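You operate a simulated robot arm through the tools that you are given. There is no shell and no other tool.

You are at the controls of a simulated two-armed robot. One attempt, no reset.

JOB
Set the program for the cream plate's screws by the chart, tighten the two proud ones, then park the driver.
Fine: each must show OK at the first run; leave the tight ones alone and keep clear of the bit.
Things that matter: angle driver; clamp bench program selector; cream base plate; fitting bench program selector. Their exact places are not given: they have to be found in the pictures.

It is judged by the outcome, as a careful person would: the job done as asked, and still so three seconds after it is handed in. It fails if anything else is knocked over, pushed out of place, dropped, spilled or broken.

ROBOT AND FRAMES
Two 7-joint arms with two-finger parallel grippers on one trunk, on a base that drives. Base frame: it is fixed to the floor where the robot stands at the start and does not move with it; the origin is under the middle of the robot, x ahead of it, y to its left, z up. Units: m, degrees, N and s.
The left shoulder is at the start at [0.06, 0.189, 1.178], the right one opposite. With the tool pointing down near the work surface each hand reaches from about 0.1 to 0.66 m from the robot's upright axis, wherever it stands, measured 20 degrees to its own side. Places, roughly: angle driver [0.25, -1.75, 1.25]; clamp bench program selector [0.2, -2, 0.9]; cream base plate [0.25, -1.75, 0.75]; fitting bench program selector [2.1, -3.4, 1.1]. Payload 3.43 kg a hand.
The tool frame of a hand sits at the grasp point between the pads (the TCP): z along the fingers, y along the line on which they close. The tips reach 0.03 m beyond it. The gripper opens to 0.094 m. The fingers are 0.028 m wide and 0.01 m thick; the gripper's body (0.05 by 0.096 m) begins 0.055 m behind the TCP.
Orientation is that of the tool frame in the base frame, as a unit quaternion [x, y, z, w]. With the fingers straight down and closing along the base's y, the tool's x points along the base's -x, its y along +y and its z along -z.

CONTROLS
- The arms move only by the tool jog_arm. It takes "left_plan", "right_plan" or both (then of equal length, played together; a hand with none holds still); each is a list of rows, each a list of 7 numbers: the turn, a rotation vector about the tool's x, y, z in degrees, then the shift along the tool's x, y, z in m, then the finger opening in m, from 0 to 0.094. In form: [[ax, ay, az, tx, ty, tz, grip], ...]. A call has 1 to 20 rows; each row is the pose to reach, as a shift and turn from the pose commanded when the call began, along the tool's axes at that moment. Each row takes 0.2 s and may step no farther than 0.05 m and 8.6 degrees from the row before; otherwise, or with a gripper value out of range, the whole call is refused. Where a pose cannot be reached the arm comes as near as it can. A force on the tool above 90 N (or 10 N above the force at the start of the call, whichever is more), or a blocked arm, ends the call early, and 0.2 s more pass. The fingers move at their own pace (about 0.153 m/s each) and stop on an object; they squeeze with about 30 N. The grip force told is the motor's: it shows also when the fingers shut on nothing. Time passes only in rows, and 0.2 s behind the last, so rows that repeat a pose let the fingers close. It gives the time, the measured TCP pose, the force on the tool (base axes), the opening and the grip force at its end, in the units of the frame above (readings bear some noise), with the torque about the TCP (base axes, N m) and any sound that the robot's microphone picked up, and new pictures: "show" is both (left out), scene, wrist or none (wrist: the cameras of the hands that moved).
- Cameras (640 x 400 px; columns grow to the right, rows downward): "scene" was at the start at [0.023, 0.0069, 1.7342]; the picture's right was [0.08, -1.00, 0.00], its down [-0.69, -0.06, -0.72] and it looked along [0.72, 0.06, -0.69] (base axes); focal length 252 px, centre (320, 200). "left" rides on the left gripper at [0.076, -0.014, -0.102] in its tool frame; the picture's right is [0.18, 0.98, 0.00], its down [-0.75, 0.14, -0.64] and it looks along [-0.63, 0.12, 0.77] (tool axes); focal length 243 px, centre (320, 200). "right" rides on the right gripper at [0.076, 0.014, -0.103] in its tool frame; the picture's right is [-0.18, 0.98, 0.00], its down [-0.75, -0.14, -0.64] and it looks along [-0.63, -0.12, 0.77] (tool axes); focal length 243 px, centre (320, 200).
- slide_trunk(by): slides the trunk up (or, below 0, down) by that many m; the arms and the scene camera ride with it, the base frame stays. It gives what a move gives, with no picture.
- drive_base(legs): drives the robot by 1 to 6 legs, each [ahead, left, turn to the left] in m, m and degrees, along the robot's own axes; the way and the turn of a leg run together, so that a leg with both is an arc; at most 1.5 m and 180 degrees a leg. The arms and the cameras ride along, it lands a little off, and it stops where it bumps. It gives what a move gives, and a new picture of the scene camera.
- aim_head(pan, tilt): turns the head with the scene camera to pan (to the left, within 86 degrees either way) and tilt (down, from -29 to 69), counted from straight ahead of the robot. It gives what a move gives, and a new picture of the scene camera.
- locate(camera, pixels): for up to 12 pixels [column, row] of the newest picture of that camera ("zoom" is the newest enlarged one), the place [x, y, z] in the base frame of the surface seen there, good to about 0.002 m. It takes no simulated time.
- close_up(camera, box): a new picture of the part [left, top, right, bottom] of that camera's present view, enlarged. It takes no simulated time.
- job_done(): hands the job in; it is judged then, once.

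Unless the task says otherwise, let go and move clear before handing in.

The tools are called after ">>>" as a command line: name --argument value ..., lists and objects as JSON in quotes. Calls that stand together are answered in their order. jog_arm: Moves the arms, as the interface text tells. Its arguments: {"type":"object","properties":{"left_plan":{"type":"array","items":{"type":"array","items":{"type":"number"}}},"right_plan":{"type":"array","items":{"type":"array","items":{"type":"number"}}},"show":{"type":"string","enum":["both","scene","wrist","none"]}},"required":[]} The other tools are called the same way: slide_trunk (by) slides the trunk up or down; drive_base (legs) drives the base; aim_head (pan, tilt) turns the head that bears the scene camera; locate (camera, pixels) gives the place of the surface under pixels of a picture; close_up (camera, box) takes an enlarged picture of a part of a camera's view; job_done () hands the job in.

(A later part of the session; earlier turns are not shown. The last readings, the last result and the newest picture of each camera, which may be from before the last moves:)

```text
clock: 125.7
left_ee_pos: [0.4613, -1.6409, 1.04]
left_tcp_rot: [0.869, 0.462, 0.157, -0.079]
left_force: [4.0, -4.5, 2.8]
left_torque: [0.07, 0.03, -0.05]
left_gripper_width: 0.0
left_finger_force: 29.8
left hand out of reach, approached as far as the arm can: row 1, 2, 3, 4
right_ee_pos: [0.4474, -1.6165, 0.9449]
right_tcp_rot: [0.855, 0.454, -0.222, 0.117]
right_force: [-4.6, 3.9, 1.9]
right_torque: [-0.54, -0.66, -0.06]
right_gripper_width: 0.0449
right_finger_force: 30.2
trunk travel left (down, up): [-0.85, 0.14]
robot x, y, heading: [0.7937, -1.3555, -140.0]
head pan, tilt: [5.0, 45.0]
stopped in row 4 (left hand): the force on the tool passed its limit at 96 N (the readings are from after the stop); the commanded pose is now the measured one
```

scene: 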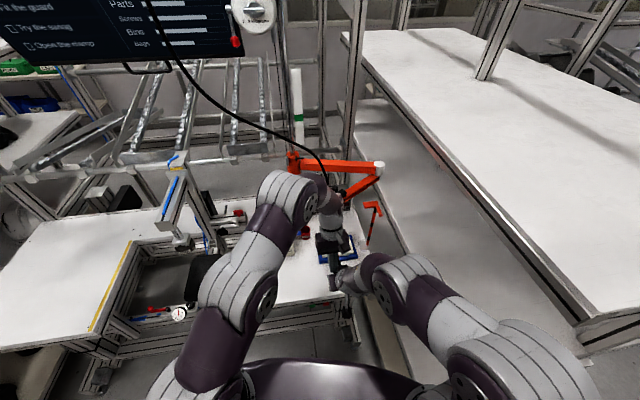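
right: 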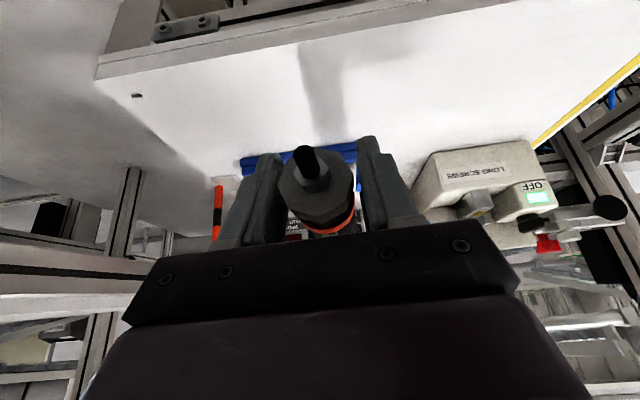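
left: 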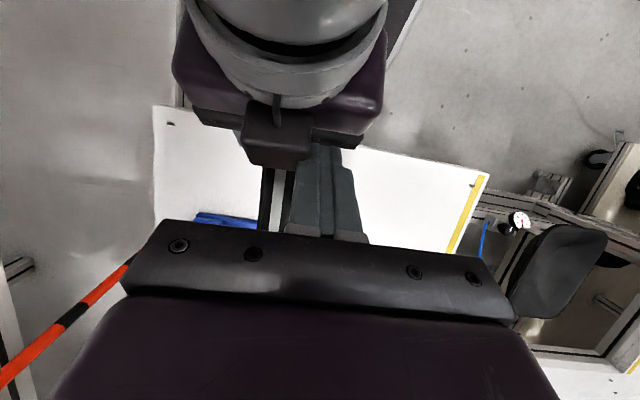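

The left fingers ran into part of the right gripper (96 N) that sits above the handle, so I misjudged its shape. I locate those parts before moving apart.

>>> locate --camera "left" --pixels '[[275, 150], [275, 115], [240, 125], [340, 125], [290, 90], [290, 60], [320, 160], [345, 160], [215, 110], [265, 200]]'

>>> close_up --camera "left" --box '[150, 0, 420, 250]'

```text
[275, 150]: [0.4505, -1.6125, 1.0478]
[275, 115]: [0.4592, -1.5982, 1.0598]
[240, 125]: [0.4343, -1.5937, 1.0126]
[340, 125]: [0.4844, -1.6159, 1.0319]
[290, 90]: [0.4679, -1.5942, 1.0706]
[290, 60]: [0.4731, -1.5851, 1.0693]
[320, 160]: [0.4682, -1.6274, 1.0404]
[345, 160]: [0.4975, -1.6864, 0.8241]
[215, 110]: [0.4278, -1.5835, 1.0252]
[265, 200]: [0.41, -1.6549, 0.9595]
```

```text
1.60 times, centred on (285, 125) of left
```

zoom: 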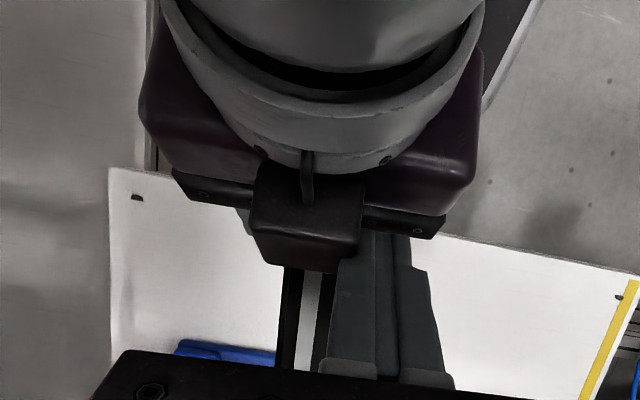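

There is a camera-like block on the front of the right gripper at [0.45,-1.61,1.05], which the left fingers struck from the side. I back the left hand straight away to the left and up, then check the driver and S1.

>>> jog_arm --left_plan '[[0, 0, 0, -0.01, 0.03, -0.02, 0.0], [0, 0, 0, -0.02, 0.065, -0.04, 0.0], [0, 0, 0, -0.02, 0.1, -0.07, 0.0], [0, 0, 0, -0.02, 0.13, -0.1, 0.0]]' --show "scene"

>>> close_up --camera "scene" --box '[300, 215, 350, 265]'

```text
clock: 126.7
left_ee_pos: [0.5618, -1.7342, 1.0907]
left_tcp_rot: [0.869, 0.462, 0.157, -0.078]
left_force: [0.5, -0.8, -0.2]
left_torque: [0.01, 0.01, 0.02]
left_gripper_width: 0.0
left_finger_force: 30.0
left hand out of reach, approached as far as the arm can: row 1, 2, 3, 4
right_ee_pos: [0.4479, -1.6168, 0.9449]
right_tcp_rot: [0.854, 0.455, -0.223, 0.117]
right_force: [-0.9, 0.0, 4.8]
right_torque: [-0.24, 0.02, 0.03]
right_gripper_width: 0.0446
right_finger_force: 29.8
trunk travel left (down, up): [-0.85, 0.14]
robot x, y, heading: [0.7919, -1.354, -140.0]
head pan, tilt: [5.0, 45.0]
```

scene: 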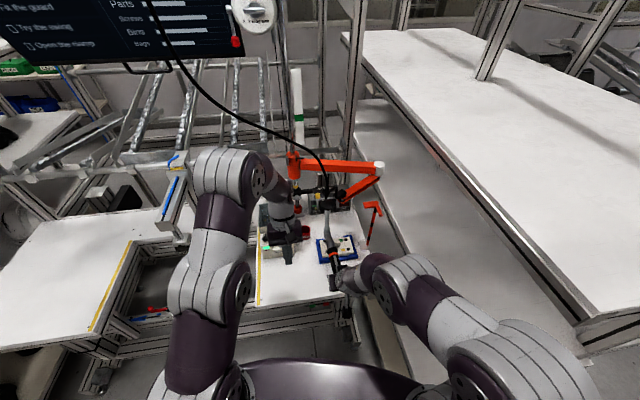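

```text
8.00 times, centred on (325, 240) of scene
```

zoom: 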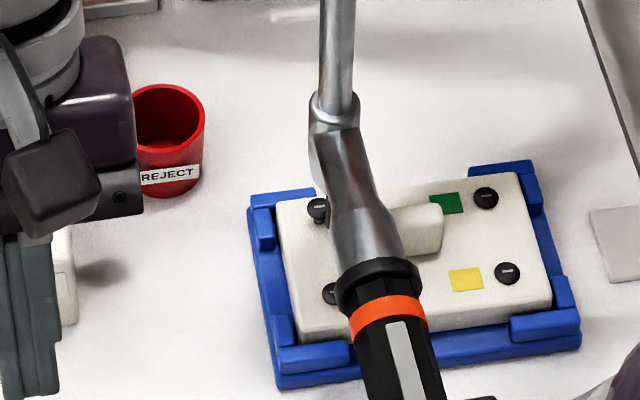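

The driver slid about 9 mm toward the robot off S1; S1 still stands proud at (318,207) and nothing else moved. I lift the driver 3 cm and re-measure the bit relative to the hand.

>>> jog_arm --right_plan '[[0, 0, 0, -0.005, 0, -0.0087, 0.02], [0, 0, 0, -0.01, 0, -0.0173, 0.02], [0, 0, 0, -0.015, 0, -0.026, 0.02]]' --show "scene"

>>> close_up --camera "scene" --box '[310, 220, 340, 250]'

```text
clock: 127.5
left_ee_pos: [0.5597, -1.7332, 1.0896]
left_tcp_rot: [0.87, 0.462, 0.157, -0.078]
left_force: [1.5, -0.6, -0.7]
left_torque: [0.01, 0.02, -0.01]
left_gripper_width: 0.0001
left_finger_force: 29.6
right_ee_pos: [0.4461, -1.6161, 0.9736]
right_tcp_rot: [0.854, 0.455, -0.223, 0.117]
right_force: [-0.1, -0.1, 4.2]
right_torque: [0.17, -0.06, 0.03]
right_gripper_width: 0.0446
right_finger_force: 30.4
trunk travel left (down, up): [-0.85, 0.14]
robot x, y, heading: [0.7955, -1.3566, -139.7]
head pan, tilt: [5.0, 45.0]
```

scene: 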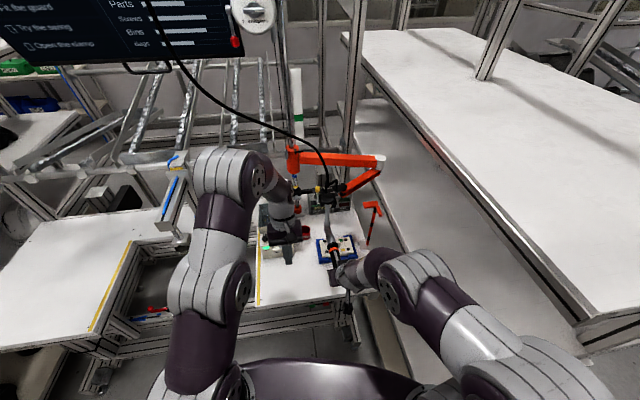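

```text
13.33 times, centred on (325, 235) of scene
```

zoom: 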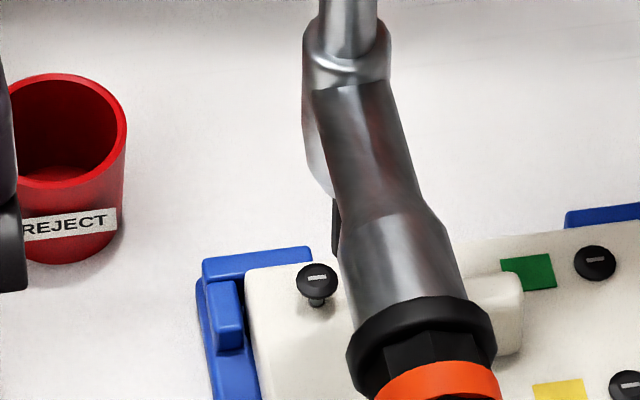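

S1 is intact and proud. I re-measure the bit and S1 in this view.

>>> locate --camera "zoom" --pixels '[[335, 205], [335, 218], [336, 230], [336, 242], [338, 250], [317, 278], [317, 264], [317, 293], [299, 280], [336, 280]]'

```text
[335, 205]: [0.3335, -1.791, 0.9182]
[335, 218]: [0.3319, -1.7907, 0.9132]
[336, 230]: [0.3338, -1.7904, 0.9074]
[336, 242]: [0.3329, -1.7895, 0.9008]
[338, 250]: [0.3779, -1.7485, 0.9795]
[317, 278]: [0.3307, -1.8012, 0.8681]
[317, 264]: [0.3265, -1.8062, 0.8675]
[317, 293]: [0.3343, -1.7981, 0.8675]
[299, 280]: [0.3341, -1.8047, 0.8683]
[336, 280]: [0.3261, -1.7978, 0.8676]
```

S1's centre is [0.3304,-1.8016]; the bit axis is at about [0.3307,-1.791], so 11 mm short. I shift it over S1 and lower to 5 mm above the head, then check.

>>> jog_arm --right_plan '[[0, 0, 0, -0.0079, 0.0057, 0.0044, 0.02], [0, 0, 0, -0.0035, 0.0057, 0.0123, 0.02], [0, 0, 0, -0.0001, 0.0057, 0.0184, 0.02]]' --show "scene"

>>> close_up --camera "scene" --box '[310, 224, 336, 250]'

```text
clock: 128.3
left_ee_pos: [0.56, -1.7345, 1.0903]
left_tcp_rot: [0.869, 0.462, 0.157, -0.078]
left_force: [-0.1, 0.0, 0.8]
left_torque: [0.0, 0.01, 0.0]
left_gripper_width: 0.0
left_finger_force: 29.7
right_ee_pos: [0.4482, -1.6281, 0.959]
right_tcp_rot: [0.854, 0.456, -0.222, 0.118]
right_force: [-0.1, 0.1, 4.9]
right_torque: [-0.35, 0.09, -0.1]
right_gripper_width: 0.0447
right_finger_force: 29.5
trunk travel left (down, up): [-0.85, 0.14]
robot x, y, heading: [0.7971, -1.3543, -139.8]
head pan, tilt: [5.0, 45.0]
```

scene: 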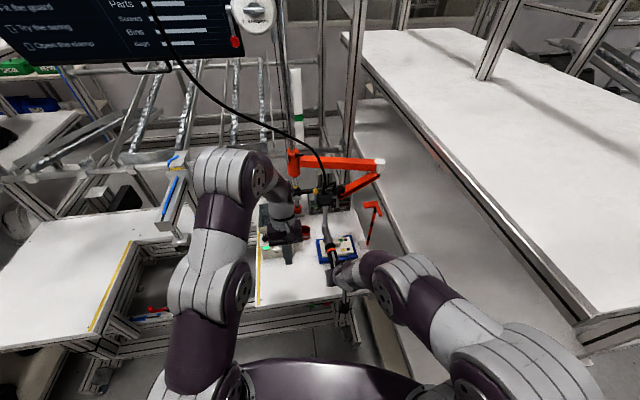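

```text
15.38 times, centred on (323, 237) of scene
```

zoom: 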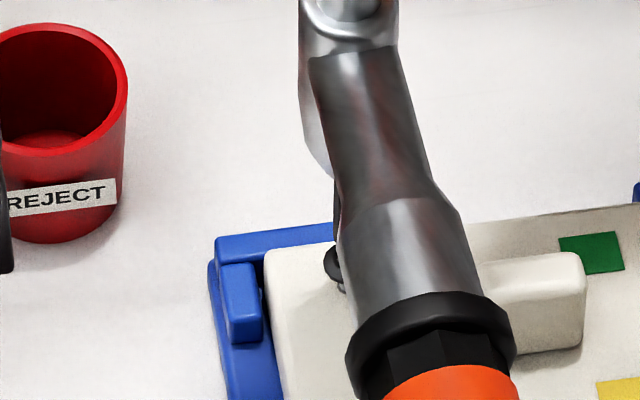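

The neck hides the bit from the head camera at this angle. I check whether the left wrist camera sees the bit and S1 from its side.

>>> close_up --camera "left" --box '[60, 60, 320, 240]'

```text
2.22 times, centred on (190, 150) of left
```

zoom: 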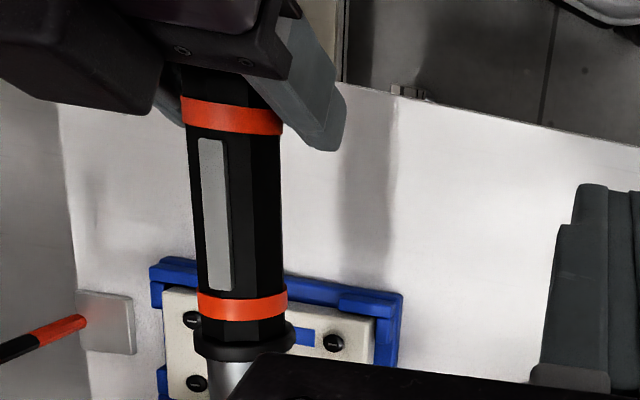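

Geometry and the image both say the bit is about 2 mm left of S1's centre. I correct that and lower to a light touch.

>>> jog_arm --right_plan '[[0, 0, 0, 0.0, -0.002, 0.0, 0.02], [0, 0, 0, 0.0017, -0.002, 0.0031, 0.02], [0, 0, 0, 0.0034, -0.002, 0.0061, 0.02], [0, 0, 0, 0.0037, -0.002, 0.0067, 0.02]]' --show "scene"

>>> close_up --camera "scene" --box '[310, 226, 336, 252]'

```text
clock: 129.3
left_ee_pos: [0.5597, -1.7336, 1.0904]
left_tcp_rot: [0.869, 0.462, 0.156, -0.079]
left_force: [0.8, 0.3, -0.3]
left_torque: [0.0, 0.01, 0.01]
left_gripper_width: 0.0
left_finger_force: 29.8
right_ee_pos: [0.446, -1.6276, 0.9501]
right_tcp_rot: [0.855, 0.454, -0.222, 0.117]
right_force: [1.0, -0.1, 6.2]
right_torque: [0.16, -0.12, -0.01]
right_gripper_width: 0.0447
right_finger_force: 30.0
trunk travel left (down, up): [-0.85, 0.14]
robot x, y, heading: [0.7966, -1.354, -139.9]
head pan, tilt: [5.0, 45.0]
```

scene: 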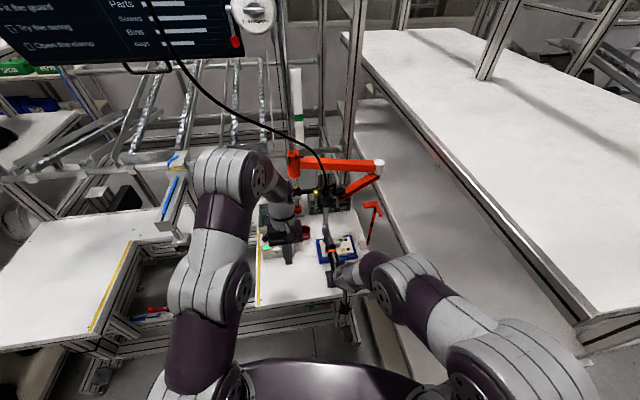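

```text
15.38 times, centred on (323, 239) of scene
```

zoom: 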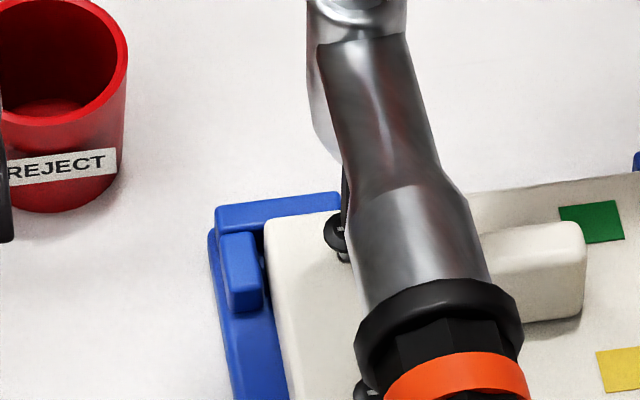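

The bit rests on S1's centre with about 2 N. I raise the left hand and bring it over the strip's near half from above, clear of the right gripper's block.

>>> jog_arm --left_plan '[[0, -2.7, 0, 0.0104, 0, -0.0281, 0.0], [0, -5.4, 0, 0.0208, 0.0005, -0.0562, 0.0], [0, -5.4, 0, 0.0163, -0.0375, -0.0554, 0.0], [0, -5.4, 0, 0.0118, -0.0754, -0.0546, 0.0], [0, -5.4, 0, 0.0072, -0.1134, -0.0538, 0.0], [0, -5.4, 0, 0.0027, -0.1514, -0.053, 0.0]]' --show "both"

```text
clock: 130.7
left_ee_pos: [0.4662, -1.6443, 1.1068]
left_tcp_rot: [0.876, 0.466, 0.11, -0.058]
left_force: [-0.2, -0.2, -0.3]
left_torque: [0.02, -0.03, 0.05]
left_gripper_width: 0.0002
left_finger_force: 29.8
left hand out of reach, approached as far as the arm can: row 1, 2, 3, 4, 5, 6
right_ee_pos: [0.4444, -1.6274, 0.9502]
right_tcp_rot: [0.854, 0.455, -0.223, 0.118]
right_force: [-0.2, -1.0, 5.5]
right_torque: [0.26, 0.13, 0.05]
right_gripper_width: 0.0446
right_finger_force: 29.7
trunk travel left (down, up): [-0.85, 0.14]
robot x, y, heading: [0.7952, -1.356, -139.9]
head pan, tilt: [5.0, 45.0]
```

scene: 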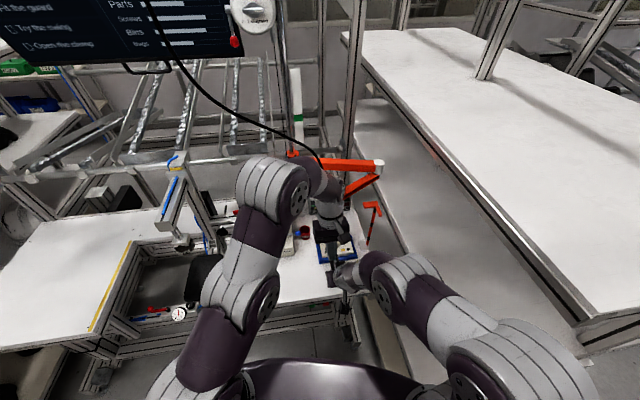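
left: 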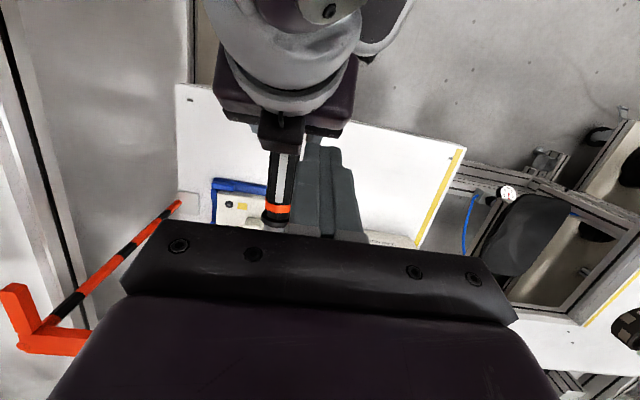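

The leaning pose isn't reachable up here, and the left fingers ended close beside the right gripper's block. I move left, bring the hand upright, go past the block toward the head and then over the strip's middle.

>>> jog_arm --left_plan '[[0, -3, 0, 0.0025, 0.03, -0.0096, 0.0], [0, -7, 0, 0.0061, 0.05, -0.0242, 0.0], [0, -11, 0, -0.0178, 0.05, -0.0355, 0.0], [0, -14.3, 0, -0.0421, 0.05, -0.0417, 0.0], [0, -14.3, 0, -0.0433, 0.013, -0.0368, 0.0], [0, -14.3, 0, -0.0461, -0.0245, -0.0254, 0.0]]' --show "both"

```text
clock: 132.1
left_ee_pos: [0.418, -1.6735, 1.1206]
left_tcp_rot: [0.884, 0.467, 0.007, 0.002]
left_force: [0.0, 0.0, 0.4]
left_torque: [0.01, 0.02, -0.01]
left_gripper_width: 0.0001
left_finger_force: 30.0
right_ee_pos: [0.4443, -1.6265, 0.9509]
right_tcp_rot: [0.854, 0.456, -0.222, 0.119]
right_force: [-1.2, -0.2, 5.9]
right_torque: [0.15, 0.13, -0.11]
right_gripper_width: 0.0448
right_finger_force: 30.6
trunk travel left (down, up): [-0.85, 0.14]
robot x, y, heading: [0.7935, -1.3586, -139.9]
head pan, tilt: [5.0, 45.0]
```

scene: 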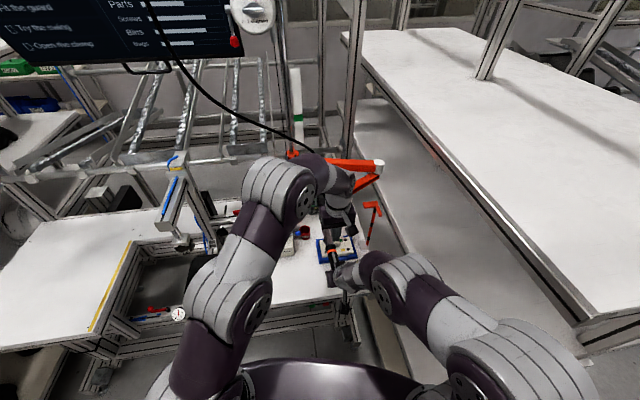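
left: 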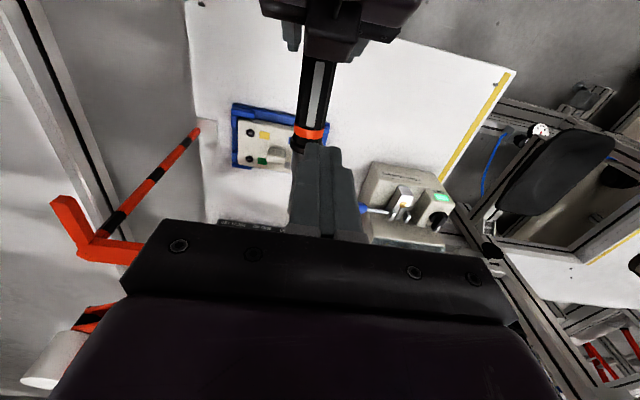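

Now the left hand is upright right above the strip (strip at (315,90), far ring (308,133)). I lower it to about 1.5 cm above the strip.

>>> jog_arm --left_plan '[[0, 0, 0, 0, 0, 0.035, 0.0], [0, 0, 0, 0, 0, 0.07, 0.0], [0, 0, 0, 0, 0, 0.105, 0.0]]' --show "wrist"

```text
clock: 132.9
left_ee_pos: [0.4213, -1.6762, 1.0181]
left_tcp_rot: [0.884, 0.468, 0.005, 0.001]
left_force: [0.2, -0.2, -0.9]
left_torque: [-0.02, 0.0, 0.03]
left_gripper_width: 0.0
left_finger_force: 30.0
right_ee_pos: [0.4454, -1.6273, 0.9509]
right_tcp_rot: [0.854, 0.455, -0.222, 0.118]
right_force: [-1.0, -0.6, 5.1]
right_torque: [-0.06, -0.05, -0.05]
right_gripper_width: 0.0446
right_finger_force: 29.9
trunk travel left (down, up): [-0.85, 0.14]
robot x, y, heading: [0.7922, -1.3579, -140.0]
head pan, tilt: [5.0, 45.0]
```

left: 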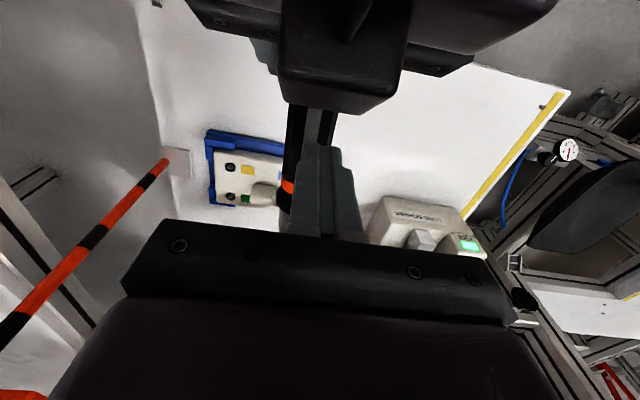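

The tips are over the strip's middle, 5 mm to the left of centre. I correct that and press down in steps.

>>> jog_arm --left_plan '[[0, 0, 0, 0, -0.004, 0.01, 0.0], [0, 0, 0, 0, -0.004, 0.017, 0.0], [0, 0, 0, 0, -0.004, 0.021, 0.0]]' --show "none"

```text
clock: 133.7
left_ee_pos: [0.4171, -1.6703, 0.9993]
left_tcp_rot: [0.884, 0.468, 0.004, 0.001]
left_force: [12.0, 11.6, 36.0]
left_torque: [0.1, -0.07, -0.23]
left_gripper_width: 0.0001
left_finger_force: 30.1
right_ee_pos: [0.4463, -1.6252, 0.9503]
right_tcp_rot: [0.854, 0.455, -0.221, 0.117]
right_force: [-10.9, -11.9, -22.3]
right_torque: [-0.33, 0.19, 0.05]
right_gripper_width: 0.045
right_finger_force: 30.0
trunk travel left (down, up): [-0.85, 0.14]
robot x, y, heading: [0.7977, -1.3571, -139.8]
head pan, tilt: [5.0, 45.0]
```

There is 36 N on the strip's middle and about 10 N on S1, and still no start. I release the strip and lift the left hand clear so I can view the display and S1.

>>> jog_arm --left_plan '[[0, 0, 0, 0, 0, -0.02, 0.0], [0, 0, 0, 0, 0, -0.06, 0.0], [0, 0, 0, 0, 0, -0.1, 0.0], [0, 0, 0, 0, 0.04, -0.11, 0.0], [0, 0, 0, 0, 0.085, -0.11, 0.0], [0, 0, 0, 0, 0.13, -0.11, 0.0], [0, 0, 0, 0, 0.17, -0.11, 0.0]]' --show "scene"

>>> close_up --camera "scene" --box '[295, 185, 365, 270]'

>>> close_up --camera "scene" --box '[310, 226, 336, 252]'

```text
clock: 135.3
left_ee_pos: [0.5585, -1.7674, 1.1085]
left_tcp_rot: [0.884, 0.468, 0.006, 0.0]
left_force: [0.2, -0.6, -0.6]
left_torque: [0.0, -0.01, 0.01]
left_gripper_width: 0.0
left_finger_force: 29.7
right_ee_pos: [0.4462, -1.6282, 0.9509]
right_tcp_rot: [0.854, 0.455, -0.222, 0.117]
right_force: [0.4, 0.5, 5.1]
right_torque: [-0.05, -0.18, 0.0]
right_gripper_width: 0.0448
right_finger_force: 29.8
trunk travel left (down, up): [-0.85, 0.14]
robot x, y, heading: [0.7945, -1.357, -140.0]
head pan, tilt: [5.0, 45.0]
```

scene: 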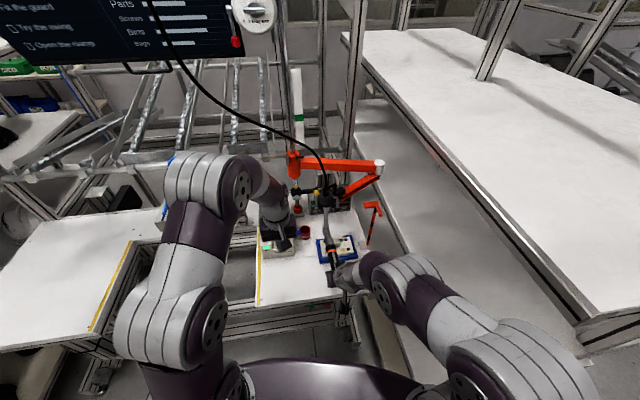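

```text
4.71 times, centred on (330, 228) of scene
```

zoom: 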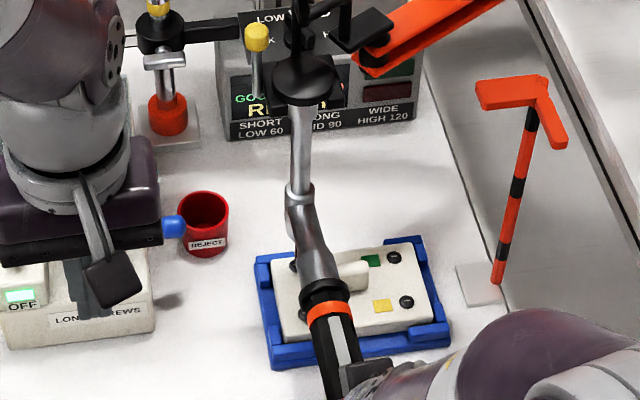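

```text
15.38 times, centred on (323, 239) of scene
```

zoom: 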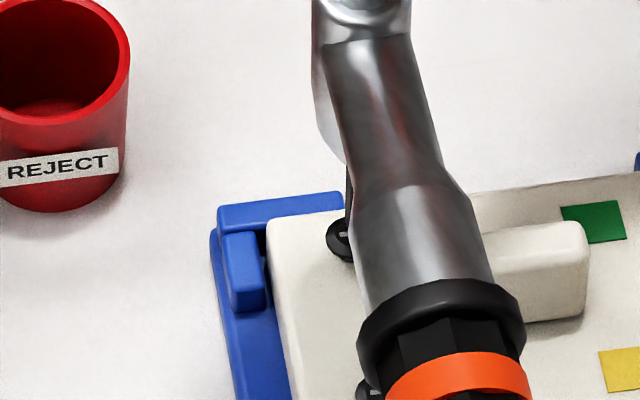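

>>> locate --camera "zoom" --pixels '[[335, 235], [340, 232], [333, 245], [342, 252], [338, 225], [349, 175], [349, 190], [349, 205]]'

>>> aim_head --pan 5 --tilt 38

>>> close_up --camera "scene" --box '[300, 215, 360, 260]'

```text
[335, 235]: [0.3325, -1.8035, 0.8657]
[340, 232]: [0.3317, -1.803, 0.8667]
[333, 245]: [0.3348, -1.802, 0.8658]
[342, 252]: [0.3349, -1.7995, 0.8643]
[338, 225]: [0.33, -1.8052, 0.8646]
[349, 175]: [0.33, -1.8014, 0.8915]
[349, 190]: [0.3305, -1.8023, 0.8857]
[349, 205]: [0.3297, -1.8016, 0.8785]
```

```text
clock: 136.0
left_ee_pos: [0.5561, -1.7674, 1.1085]
left_tcp_rot: [0.884, 0.468, 0.007, 0.001]
left_force: [-0.2, -0.2, 0.1]
left_torque: [0.04, 0.02, 0.01]
left_gripper_width: 0.0
left_finger_force: 30.3
right_ee_pos: [0.4456, -1.6269, 0.9503]
right_tcp_rot: [0.854, 0.456, -0.221, 0.118]
right_force: [0.2, -0.2, 5.2]
right_torque: [0.18, -0.07, 0.03]
right_gripper_width: 0.0447
right_finger_force: 30.5
trunk travel left (down, up): [-0.85, 0.14]
robot x, y, heading: [0.7956, -1.3554, -140.0]
head pan, tilt: [5.0, 38.0]
```

scene: 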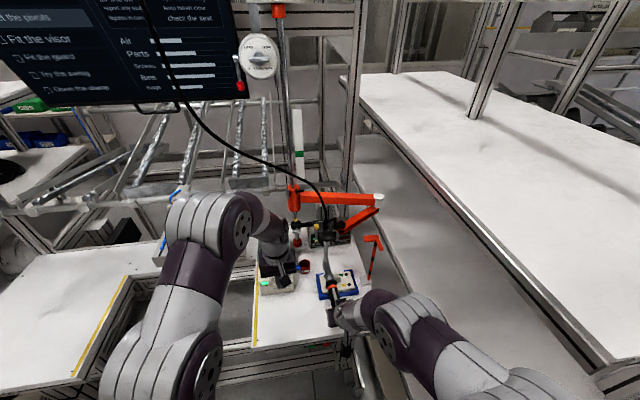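

```text
8.89 times, centred on (330, 238) of scene
```

zoom: 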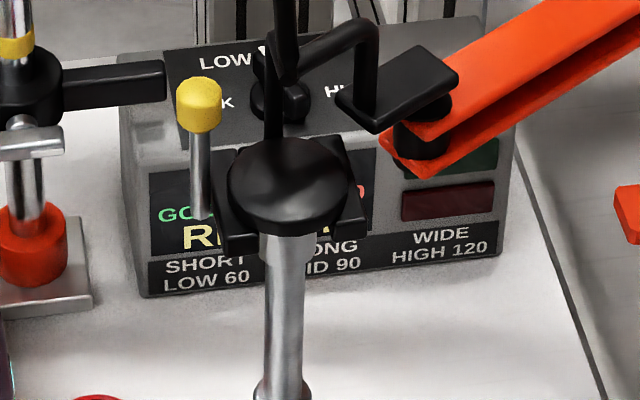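

S1 has sunk by about 2.5 mm under that push; display still READY, lamps dark. I look for another start control: the buttons under the bench edge (right wrist view) and the handle's end.

>>> close_up --camera "right" --box '[240, 0, 480, 130]'

>>> close_up --camera "right" --box '[260, 130, 380, 250]'

```text
2.67 times, centred on (360, 65) of right
```

zoom: 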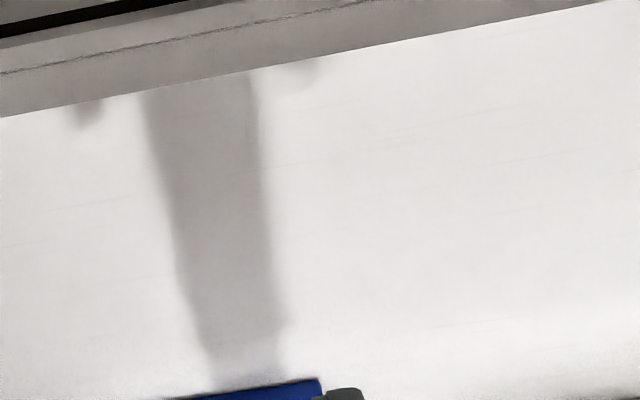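

```text
3.33 times, centred on (320, 190) of right
```

zoom: 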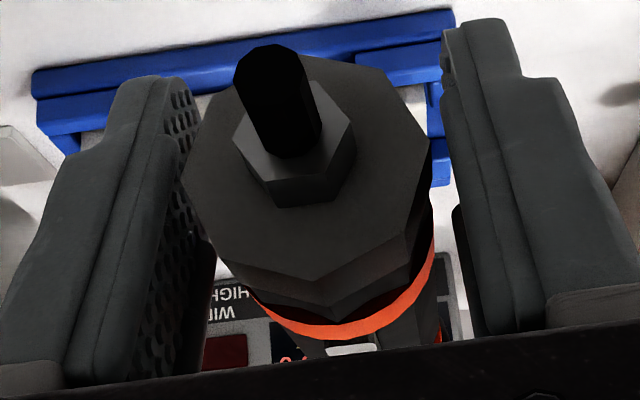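

The strip did not yield even at 36 N, so it is just a rigid plate; a push start with a higher threshold is the likeliest. I push S1 down with the right hand in small steps and watch force and height.

>>> jog_arm --right_plan '[[0, 0, 0, 0.001, 0, 0.0017, 0.02], [0, 0, 0, 0.002, 0, 0.0035, 0.02]]' --show "none"

>>> jog_arm --right_plan '[[0, 0, 0, 0.001, 0, 0.0017, 0.02], [0, 0, 0, 0.002, 0, 0.0035, 0.02]]' --show "none"

```text
clock: 136.6
left_ee_pos: [0.5566, -1.7658, 1.1096]
left_tcp_rot: [0.884, 0.468, 0.007, 0.002]
left_force: [-0.5, -0.4, 0.5]
left_torque: [0.0, -0.02, 0.01]
left_gripper_width: 0.0
left_finger_force: 30.1
right_ee_pos: [0.4458, -1.6271, 0.9463]
right_tcp_rot: [0.854, 0.455, -0.223, 0.118]
right_force: [1.4, -0.8, 8.5]
right_torque: [-0.4, 0.08, 0.09]
right_gripper_width: 0.0448
right_finger_force: 30.2
trunk travel left (down, up): [-0.85, 0.14]
robot x, y, heading: [0.7962, -1.3592, -140.0]
head pan, tilt: [5.0, 38.0]
```

```text
clock: 137.2
left_ee_pos: [0.5555, -1.7654, 1.1091]
left_tcp_rot: [0.884, 0.468, 0.008, 0.002]
left_force: [-0.1, -0.2, -0.6]
left_torque: [0.0, -0.02, 0.05]
left_gripper_width: 0.0
left_finger_force: 30.3
right_ee_pos: [0.4451, -1.6267, 0.9425]
right_tcp_rot: [0.854, 0.455, -0.222, 0.117]
right_force: [0.9, -0.5, 9.2]
right_torque: [-0.56, 0.42, -0.03]
right_gripper_width: 0.0445
right_finger_force: 30.1
trunk travel left (down, up): [-0.85, 0.14]
robot x, y, heading: [0.7974, -1.3582, -140.0]
head pan, tilt: [5.0, 38.0]
```

S1 yields at about 5 N, following the bit down. I continue until it seats and the force rises.

>>> jog_arm --right_plan '[[0, 0, 0, 0.001, 0, 0.0017, 0.02], [0, 0, 0, 0.001, 0, 0.0017, 0.02]]' --show "none"

>>> jog_arm --right_plan '[[0, 0, 0, 0.001, 0, 0.0017, 0.02], [0, 0, 0, 0.001, 0, 0.0017, 0.02]]' --show "scene"

>>> close_up --camera "scene" --box '[300, 215, 360, 260]'

```text
clock: 137.8
left_ee_pos: [0.5557, -1.767, 1.1087]
left_tcp_rot: [0.884, 0.468, 0.007, 0.002]
left_force: [0.7, 0.5, 0.6]
left_torque: [0.01, -0.01, 0.05]
left_gripper_width: 0.0
left_finger_force: 29.8
right_ee_pos: [0.4457, -1.6267, 0.9411]
right_tcp_rot: [0.855, 0.454, -0.222, 0.118]
right_force: [0.3, -0.6, 10.2]
right_torque: [0.12, -0.09, 0.04]
right_gripper_width: 0.0444
right_finger_force: 30.0
trunk travel left (down, up): [-0.85, 0.14]
robot x, y, heading: [0.795, -1.3584, -139.9]
head pan, tilt: [5.0, 38.0]
```

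```text
clock: 138.4
left_ee_pos: [0.5566, -1.7651, 1.1098]
left_tcp_rot: [0.884, 0.468, 0.007, 0.002]
left_force: [0.3, 0.2, 0.7]
left_torque: [-0.02, 0.01, 0.0]
left_gripper_width: 0.0002
left_finger_force: 30.6
right_ee_pos: [0.4454, -1.6269, 0.9402]
right_tcp_rot: [0.854, 0.455, -0.222, 0.119]
right_force: [1.1, 0.1, 17.1]
right_torque: [0.14, -0.21, 0.01]
right_gripper_width: 0.0448
right_finger_force: 29.8
trunk travel left (down, up): [-0.85, 0.14]
robot x, y, heading: [0.7968, -1.3529, -140.0]
head pan, tilt: [5.0, 38.0]
```

scene: 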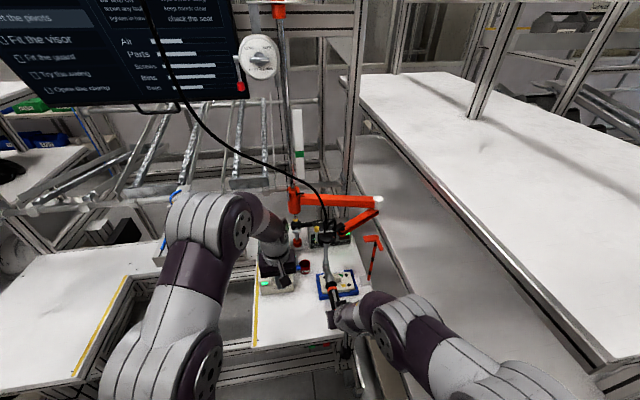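

```text
8.89 times, centred on (330, 238) of scene
```

zoom: 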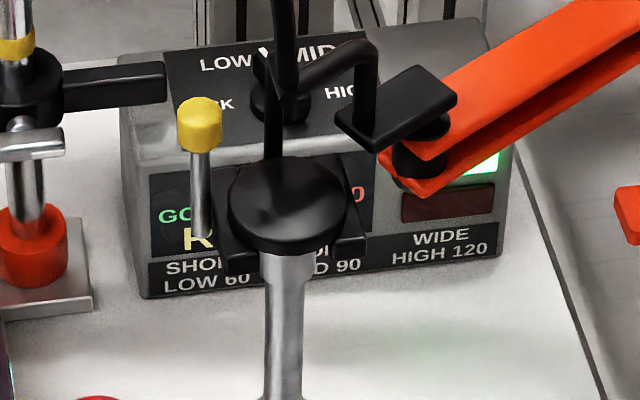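

The green lamp is now lit (480,165): the push drove S1 home and it came out OK. I lift the driver gently and read the display.

>>> jog_arm --right_plan '[[0, 0, 0, -0.005, 0, -0.0087, 0.02], [0, 0, 0, -0.01, 0, -0.0173, 0.02], [0, 0, 0, -0.016, 0, -0.0277, 0.02]]' --show "scene"

>>> close_up --camera "scene" --box '[300, 205, 360, 250]'

>>> close_up --camera "scene" --box '[310, 262, 346, 298]'

```text
clock: 139.2
left_ee_pos: [0.5566, -1.7659, 1.1091]
left_tcp_rot: [0.884, 0.468, 0.006, 0.002]
left_force: [0.3, 0.7, 0.5]
left_torque: [-0.01, 0.0, 0.02]
left_gripper_width: 0.0
left_finger_force: 30.0
right_ee_pos: [0.4451, -1.6275, 0.9709]
right_tcp_rot: [0.854, 0.455, -0.222, 0.117]
right_force: [0.4, 0.7, 3.0]
right_torque: [-0.05, -0.1, 0.05]
right_gripper_width: 0.0448
right_finger_force: 30.0
trunk travel left (down, up): [-0.85, 0.14]
robot x, y, heading: [0.7967, -1.3565, -140.0]
head pan, tilt: [5.0, 38.0]
```

scene: 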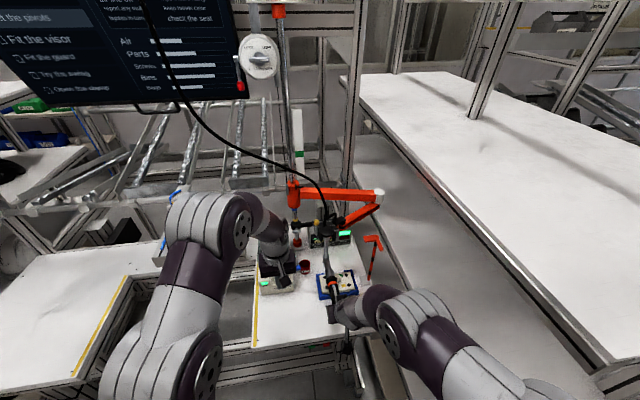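

```text
8.89 times, centred on (330, 228) of scene
```

zoom: 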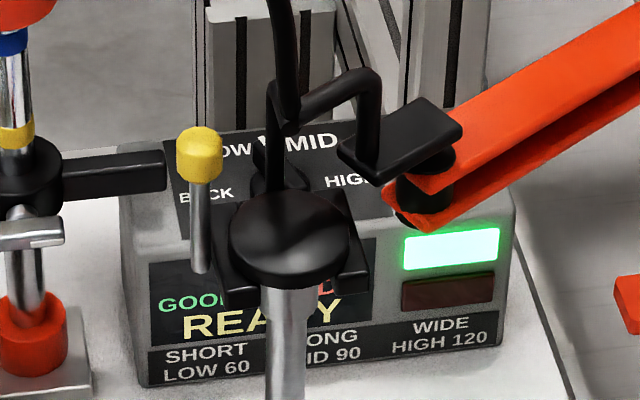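

```text
11.11 times, centred on (328, 280) of scene
```

zoom: 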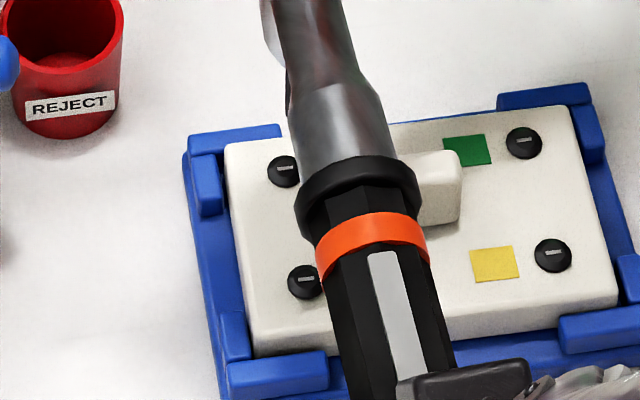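

The green lamp stays lit and both left screws look seated. S2's earlier push stopped about 2.5 mm short, so it still needs finishing: I move the bit over S2 and check the alignment.

>>> jog_arm --right_plan '[[0, 0, 0, 0.014, 0.0006, -0.0078, 0.02], [0, 0, 0, 0.028, 0.0013, -0.0156, 0.02], [0, 0, 0, 0.042, 0.0019, -0.0234, 0.02], [0, 0, 0, 0.042, 0.0019, -0.0234, 0.02]]' --show "scene"

>>> close_up --camera "scene" --box '[312, 268, 338, 294]'

>>> close_up --camera "scene" --box '[300, 210, 360, 255]'

```text
clock: 140.2
left_ee_pos: [0.5556, -1.7666, 1.1094]
left_tcp_rot: [0.884, 0.468, 0.007, 0.001]
left_force: [-0.8, 0.7, 0.6]
left_torque: [-0.02, 0.02, 0.0]
left_gripper_width: 0.0
left_finger_force: 30.4
right_ee_pos: [0.4746, -1.5886, 0.9708]
right_tcp_rot: [0.854, 0.455, -0.223, 0.117]
right_force: [0.4, 0.7, 3.9]
right_torque: [0.04, 0.05, 0.0]
right_gripper_width: 0.0446
right_finger_force: 30.3
trunk travel left (down, up): [-0.85, 0.14]
robot x, y, heading: [0.7946, -1.3578, -139.9]
head pan, tilt: [5.0, 38.0]
```

scene: 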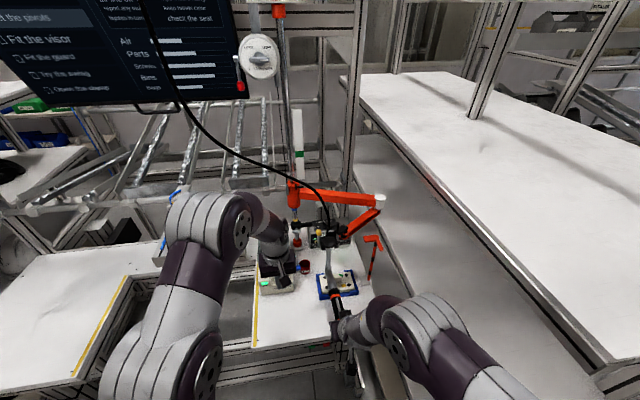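

```text
15.38 times, centred on (325, 281) of scene
```

zoom: 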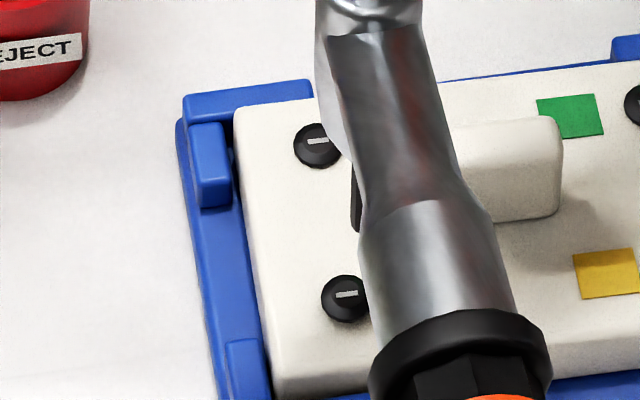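

```text
8.89 times, centred on (330, 232) of scene
```

zoom: 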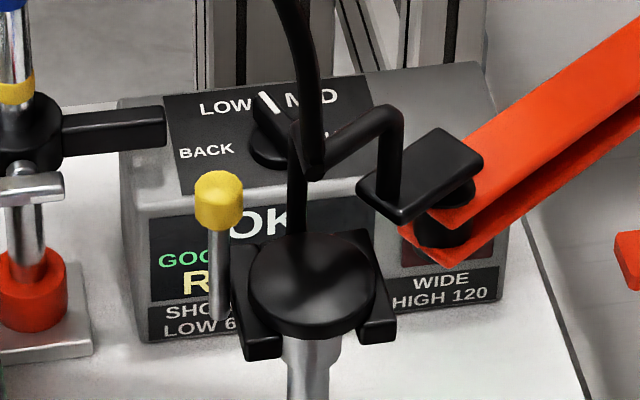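

The display shows "OK" for S1. Now for S2 I locate the bit at (354,200) and the head's mark at (347,294).

>>> locate --camera "zoom" --pixels '[[354, 175], [354, 190], [354, 205], [354, 220], [346, 294], [346, 278], [346, 312], [325, 297], [317, 143], [640, 100]]'

```text
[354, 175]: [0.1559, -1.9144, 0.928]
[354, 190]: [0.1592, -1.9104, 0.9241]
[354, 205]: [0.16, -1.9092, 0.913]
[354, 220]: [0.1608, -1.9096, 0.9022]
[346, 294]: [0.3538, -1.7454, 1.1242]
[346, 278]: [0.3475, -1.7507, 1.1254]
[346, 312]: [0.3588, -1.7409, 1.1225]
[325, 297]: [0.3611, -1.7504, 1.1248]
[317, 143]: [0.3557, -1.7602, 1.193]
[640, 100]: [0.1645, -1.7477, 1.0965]
```

>>> close_up --camera "scene" --box '[312, 268, 338, 294]'

>>> locate --camera "zoom" --pixels '[[354, 175], [354, 190], [354, 205], [354, 220], [346, 294], [346, 278], [346, 312], [325, 297], [317, 143], [317, 128], [317, 160]]'

```text
15.38 times, centred on (325, 281) of scene
```

zoom: 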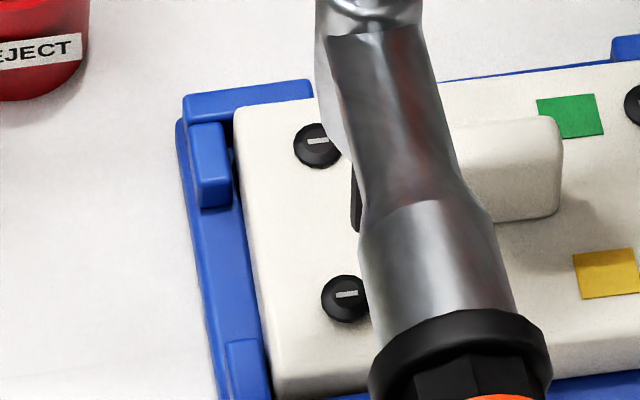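

```text
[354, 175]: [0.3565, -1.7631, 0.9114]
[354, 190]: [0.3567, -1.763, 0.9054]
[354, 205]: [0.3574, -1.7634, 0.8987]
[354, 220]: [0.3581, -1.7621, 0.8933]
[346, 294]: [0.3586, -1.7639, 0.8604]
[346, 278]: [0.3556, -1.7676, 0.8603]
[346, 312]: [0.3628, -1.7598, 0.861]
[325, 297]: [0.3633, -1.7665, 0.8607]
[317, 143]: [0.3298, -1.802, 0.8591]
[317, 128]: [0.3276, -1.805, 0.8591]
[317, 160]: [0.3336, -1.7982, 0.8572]
```

S2's head is at z 0.8605 (S1 now 0.859, seated); the bit is about 3.5 mm right of S2's centre. I correct it and lower to 5 mm above, then check.

>>> jog_arm --right_plan '[[0, 0, 0, 0.0003, 0.0035, 0.0, 0.02], [0, 0, 0, 0.005, 0.0035, 0.0085, 0.02], [0, 0, 0, 0.011, 0.0035, 0.0193, 0.02]]' --show "scene"

>>> close_up --camera "scene" --box '[312, 268, 338, 294]'

>>> locate --camera "zoom" --pixels '[[348, 215], [348, 230], [348, 245], [348, 260], [346, 296], [340, 296], [346, 312], [325, 297]]'

```text
clock: 141.0
left_ee_pos: [0.5556, -1.7675, 1.1096]
left_tcp_rot: [0.884, 0.468, 0.007, 0.002]
left_force: [0.3, -0.7, 0.2]
left_torque: [0.02, -0.01, -0.01]
left_gripper_width: 0.0
left_finger_force: 30.1
right_ee_pos: [0.476, -1.592, 0.9477]
right_tcp_rot: [0.854, 0.455, -0.221, 0.118]
right_force: [0.1, 0.9, 4.3]
right_torque: [0.3, -0.17, -0.02]
right_gripper_width: 0.0447
right_finger_force: 30.0
trunk travel left (down, up): [-0.85, 0.14]
robot x, y, heading: [0.7957, -1.3582, -140.1]
head pan, tilt: [5.0, 38.0]
```

scene: 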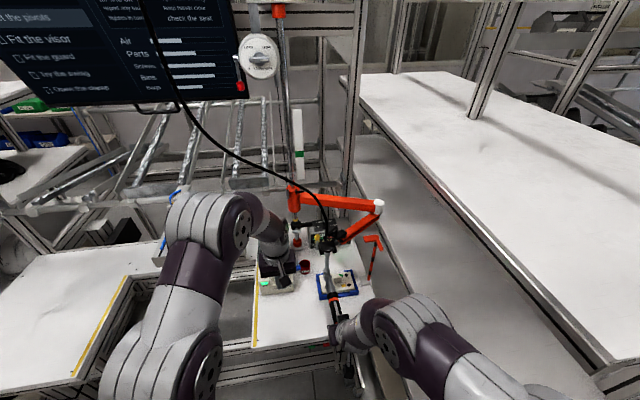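

```text
15.38 times, centred on (325, 281) of scene
```

zoom: 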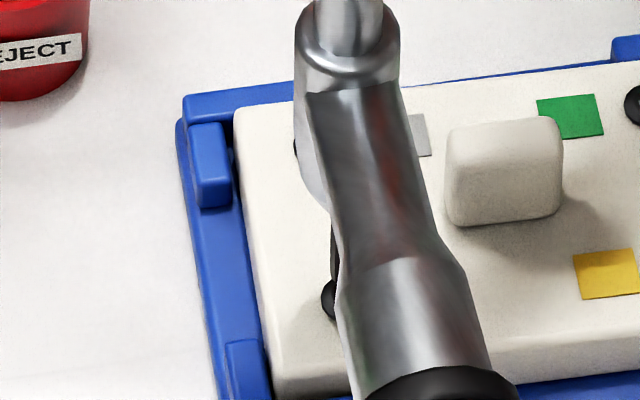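

```text
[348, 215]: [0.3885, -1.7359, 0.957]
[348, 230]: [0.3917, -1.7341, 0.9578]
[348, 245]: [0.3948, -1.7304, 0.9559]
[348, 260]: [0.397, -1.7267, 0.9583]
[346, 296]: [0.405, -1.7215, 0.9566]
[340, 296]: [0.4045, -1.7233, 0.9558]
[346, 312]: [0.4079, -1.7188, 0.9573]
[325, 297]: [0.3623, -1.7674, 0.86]
```

>>> locate --camera "zoom" --pixels '[[333, 228], [333, 238], [333, 248], [334, 258], [334, 268], [328, 298], [325, 305], [328, 285], [332, 315]]'

```text
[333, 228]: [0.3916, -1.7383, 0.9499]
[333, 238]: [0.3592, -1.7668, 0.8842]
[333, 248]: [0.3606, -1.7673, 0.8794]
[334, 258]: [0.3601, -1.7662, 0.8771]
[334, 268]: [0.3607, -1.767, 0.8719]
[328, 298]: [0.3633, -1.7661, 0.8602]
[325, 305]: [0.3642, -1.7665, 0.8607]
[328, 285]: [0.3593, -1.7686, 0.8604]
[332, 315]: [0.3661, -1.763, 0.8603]
```

The bit is 3 mm too far forward of S2's centre. I shift it 3 mm toward the robot and check again.

>>> jog_arm --right_plan '[[0, 0, 0, 0.0013, -0.0005, -0.0008, 0.02], [0, 0, 0, 0.0026, -0.0009, -0.0015, 0.02], [0, 0, 0, 0.0026, -0.0009, -0.0015, 0.02]]' --show "scene"

>>> close_up --camera "scene" --box '[312, 268, 338, 294]'

>>> locate --camera "zoom" --pixels '[[335, 238], [335, 248], [336, 258], [336, 268], [337, 278], [328, 298], [325, 305], [328, 285], [332, 315]]'

```text
clock: 141.8
left_ee_pos: [0.5561, -1.767, 1.1078]
left_tcp_rot: [0.883, 0.468, 0.007, 0.002]
left_force: [-0.3, -0.1, 0.3]
left_torque: [-0.01, 0.0, -0.04]
left_gripper_width: 0.0002
left_finger_force: 30.3
right_ee_pos: [0.4775, -1.5892, 0.9494]
right_tcp_rot: [0.854, 0.455, -0.222, 0.118]
right_force: [-0.1, 0.9, 4.8]
right_torque: [-0.08, 0.05, -0.03]
right_gripper_width: 0.0447
right_finger_force: 29.9
trunk travel left (down, up): [-0.85, 0.14]
robot x, y, heading: [0.794, -1.3572, -140.3]
head pan, tilt: [5.0, 38.0]
```

scene: 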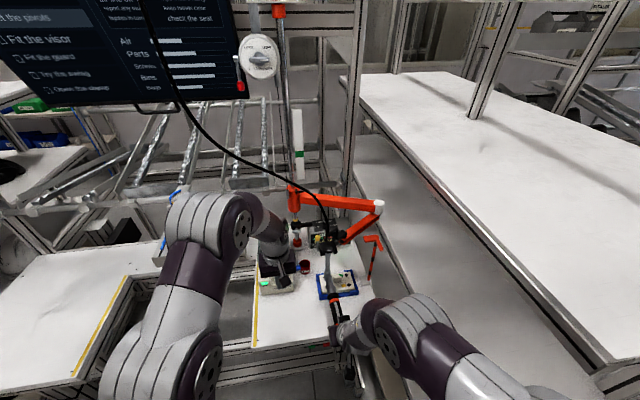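

```text
15.38 times, centred on (325, 281) of scene
```

zoom: 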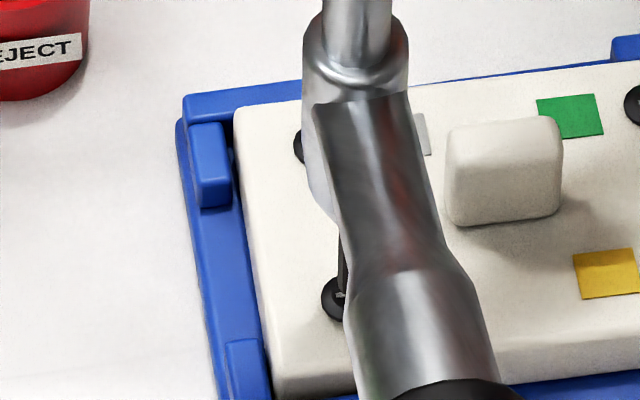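

```text
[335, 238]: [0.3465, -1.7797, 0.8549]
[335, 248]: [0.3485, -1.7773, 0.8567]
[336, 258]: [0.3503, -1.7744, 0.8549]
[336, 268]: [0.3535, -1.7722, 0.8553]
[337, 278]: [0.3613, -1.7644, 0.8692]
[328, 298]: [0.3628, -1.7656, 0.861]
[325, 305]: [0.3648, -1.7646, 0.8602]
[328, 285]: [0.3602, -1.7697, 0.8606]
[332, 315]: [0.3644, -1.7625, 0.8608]
```

The bit is now centred on S2 within about 1 mm. I push it down steadily in one go, as worked for S1, until the force rises.

>>> jog_arm --right_plan '[[0, 0, 0, 0.001, 0, 0.0017, 0.02], [0, 0, 0, 0.0019, 0, 0.0035, 0.02], [0, 0, 0, 0.0029, 0, 0.0052, 0.02], [0, 0, 0, 0.0036, 0, 0.0066, 0.02], [0, 0, 0, 0.0044, 0, 0.0079, 0.02], [0, 0, 0, 0.0051, 0, 0.0092, 0.02]]' --show "scene"

>>> close_up --camera "scene" --box '[300, 215, 360, 260]'

```text
clock: 143.2
left_ee_pos: [0.5573, -1.7661, 1.1093]
left_tcp_rot: [0.884, 0.468, 0.006, 0.002]
left_force: [0.0, 0.0, 0.1]
left_torque: [-0.01, 0.02, 0.0]
left_gripper_width: 0.0001
left_finger_force: 29.9
right_ee_pos: [0.478, -1.5889, 0.9385]
right_tcp_rot: [0.854, 0.455, -0.224, 0.119]
right_force: [-0.3, -1.0, 22.5]
right_torque: [0.37, -0.37, 0.0]
right_gripper_width: 0.0449
right_finger_force: 29.8
trunk travel left (down, up): [-0.85, 0.14]
robot x, y, heading: [0.7962, -1.3562, -139.8]
head pan, tilt: [5.0, 38.0]
```

scene: 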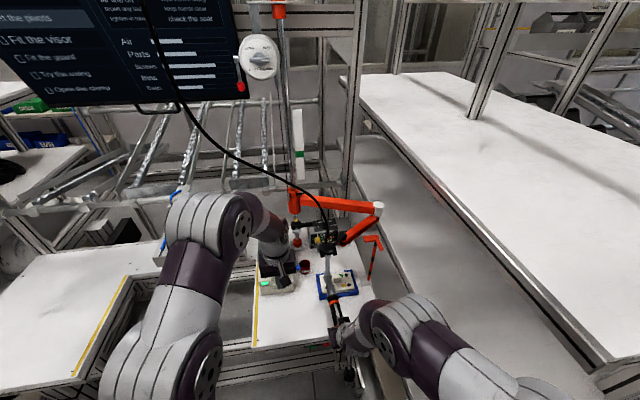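

```text
8.89 times, centred on (330, 238) of scene
```

zoom: 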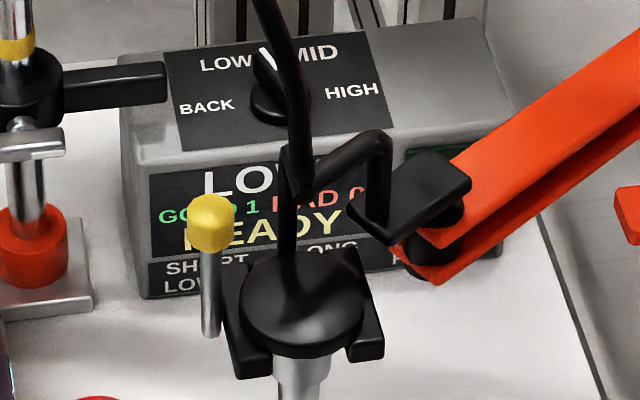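

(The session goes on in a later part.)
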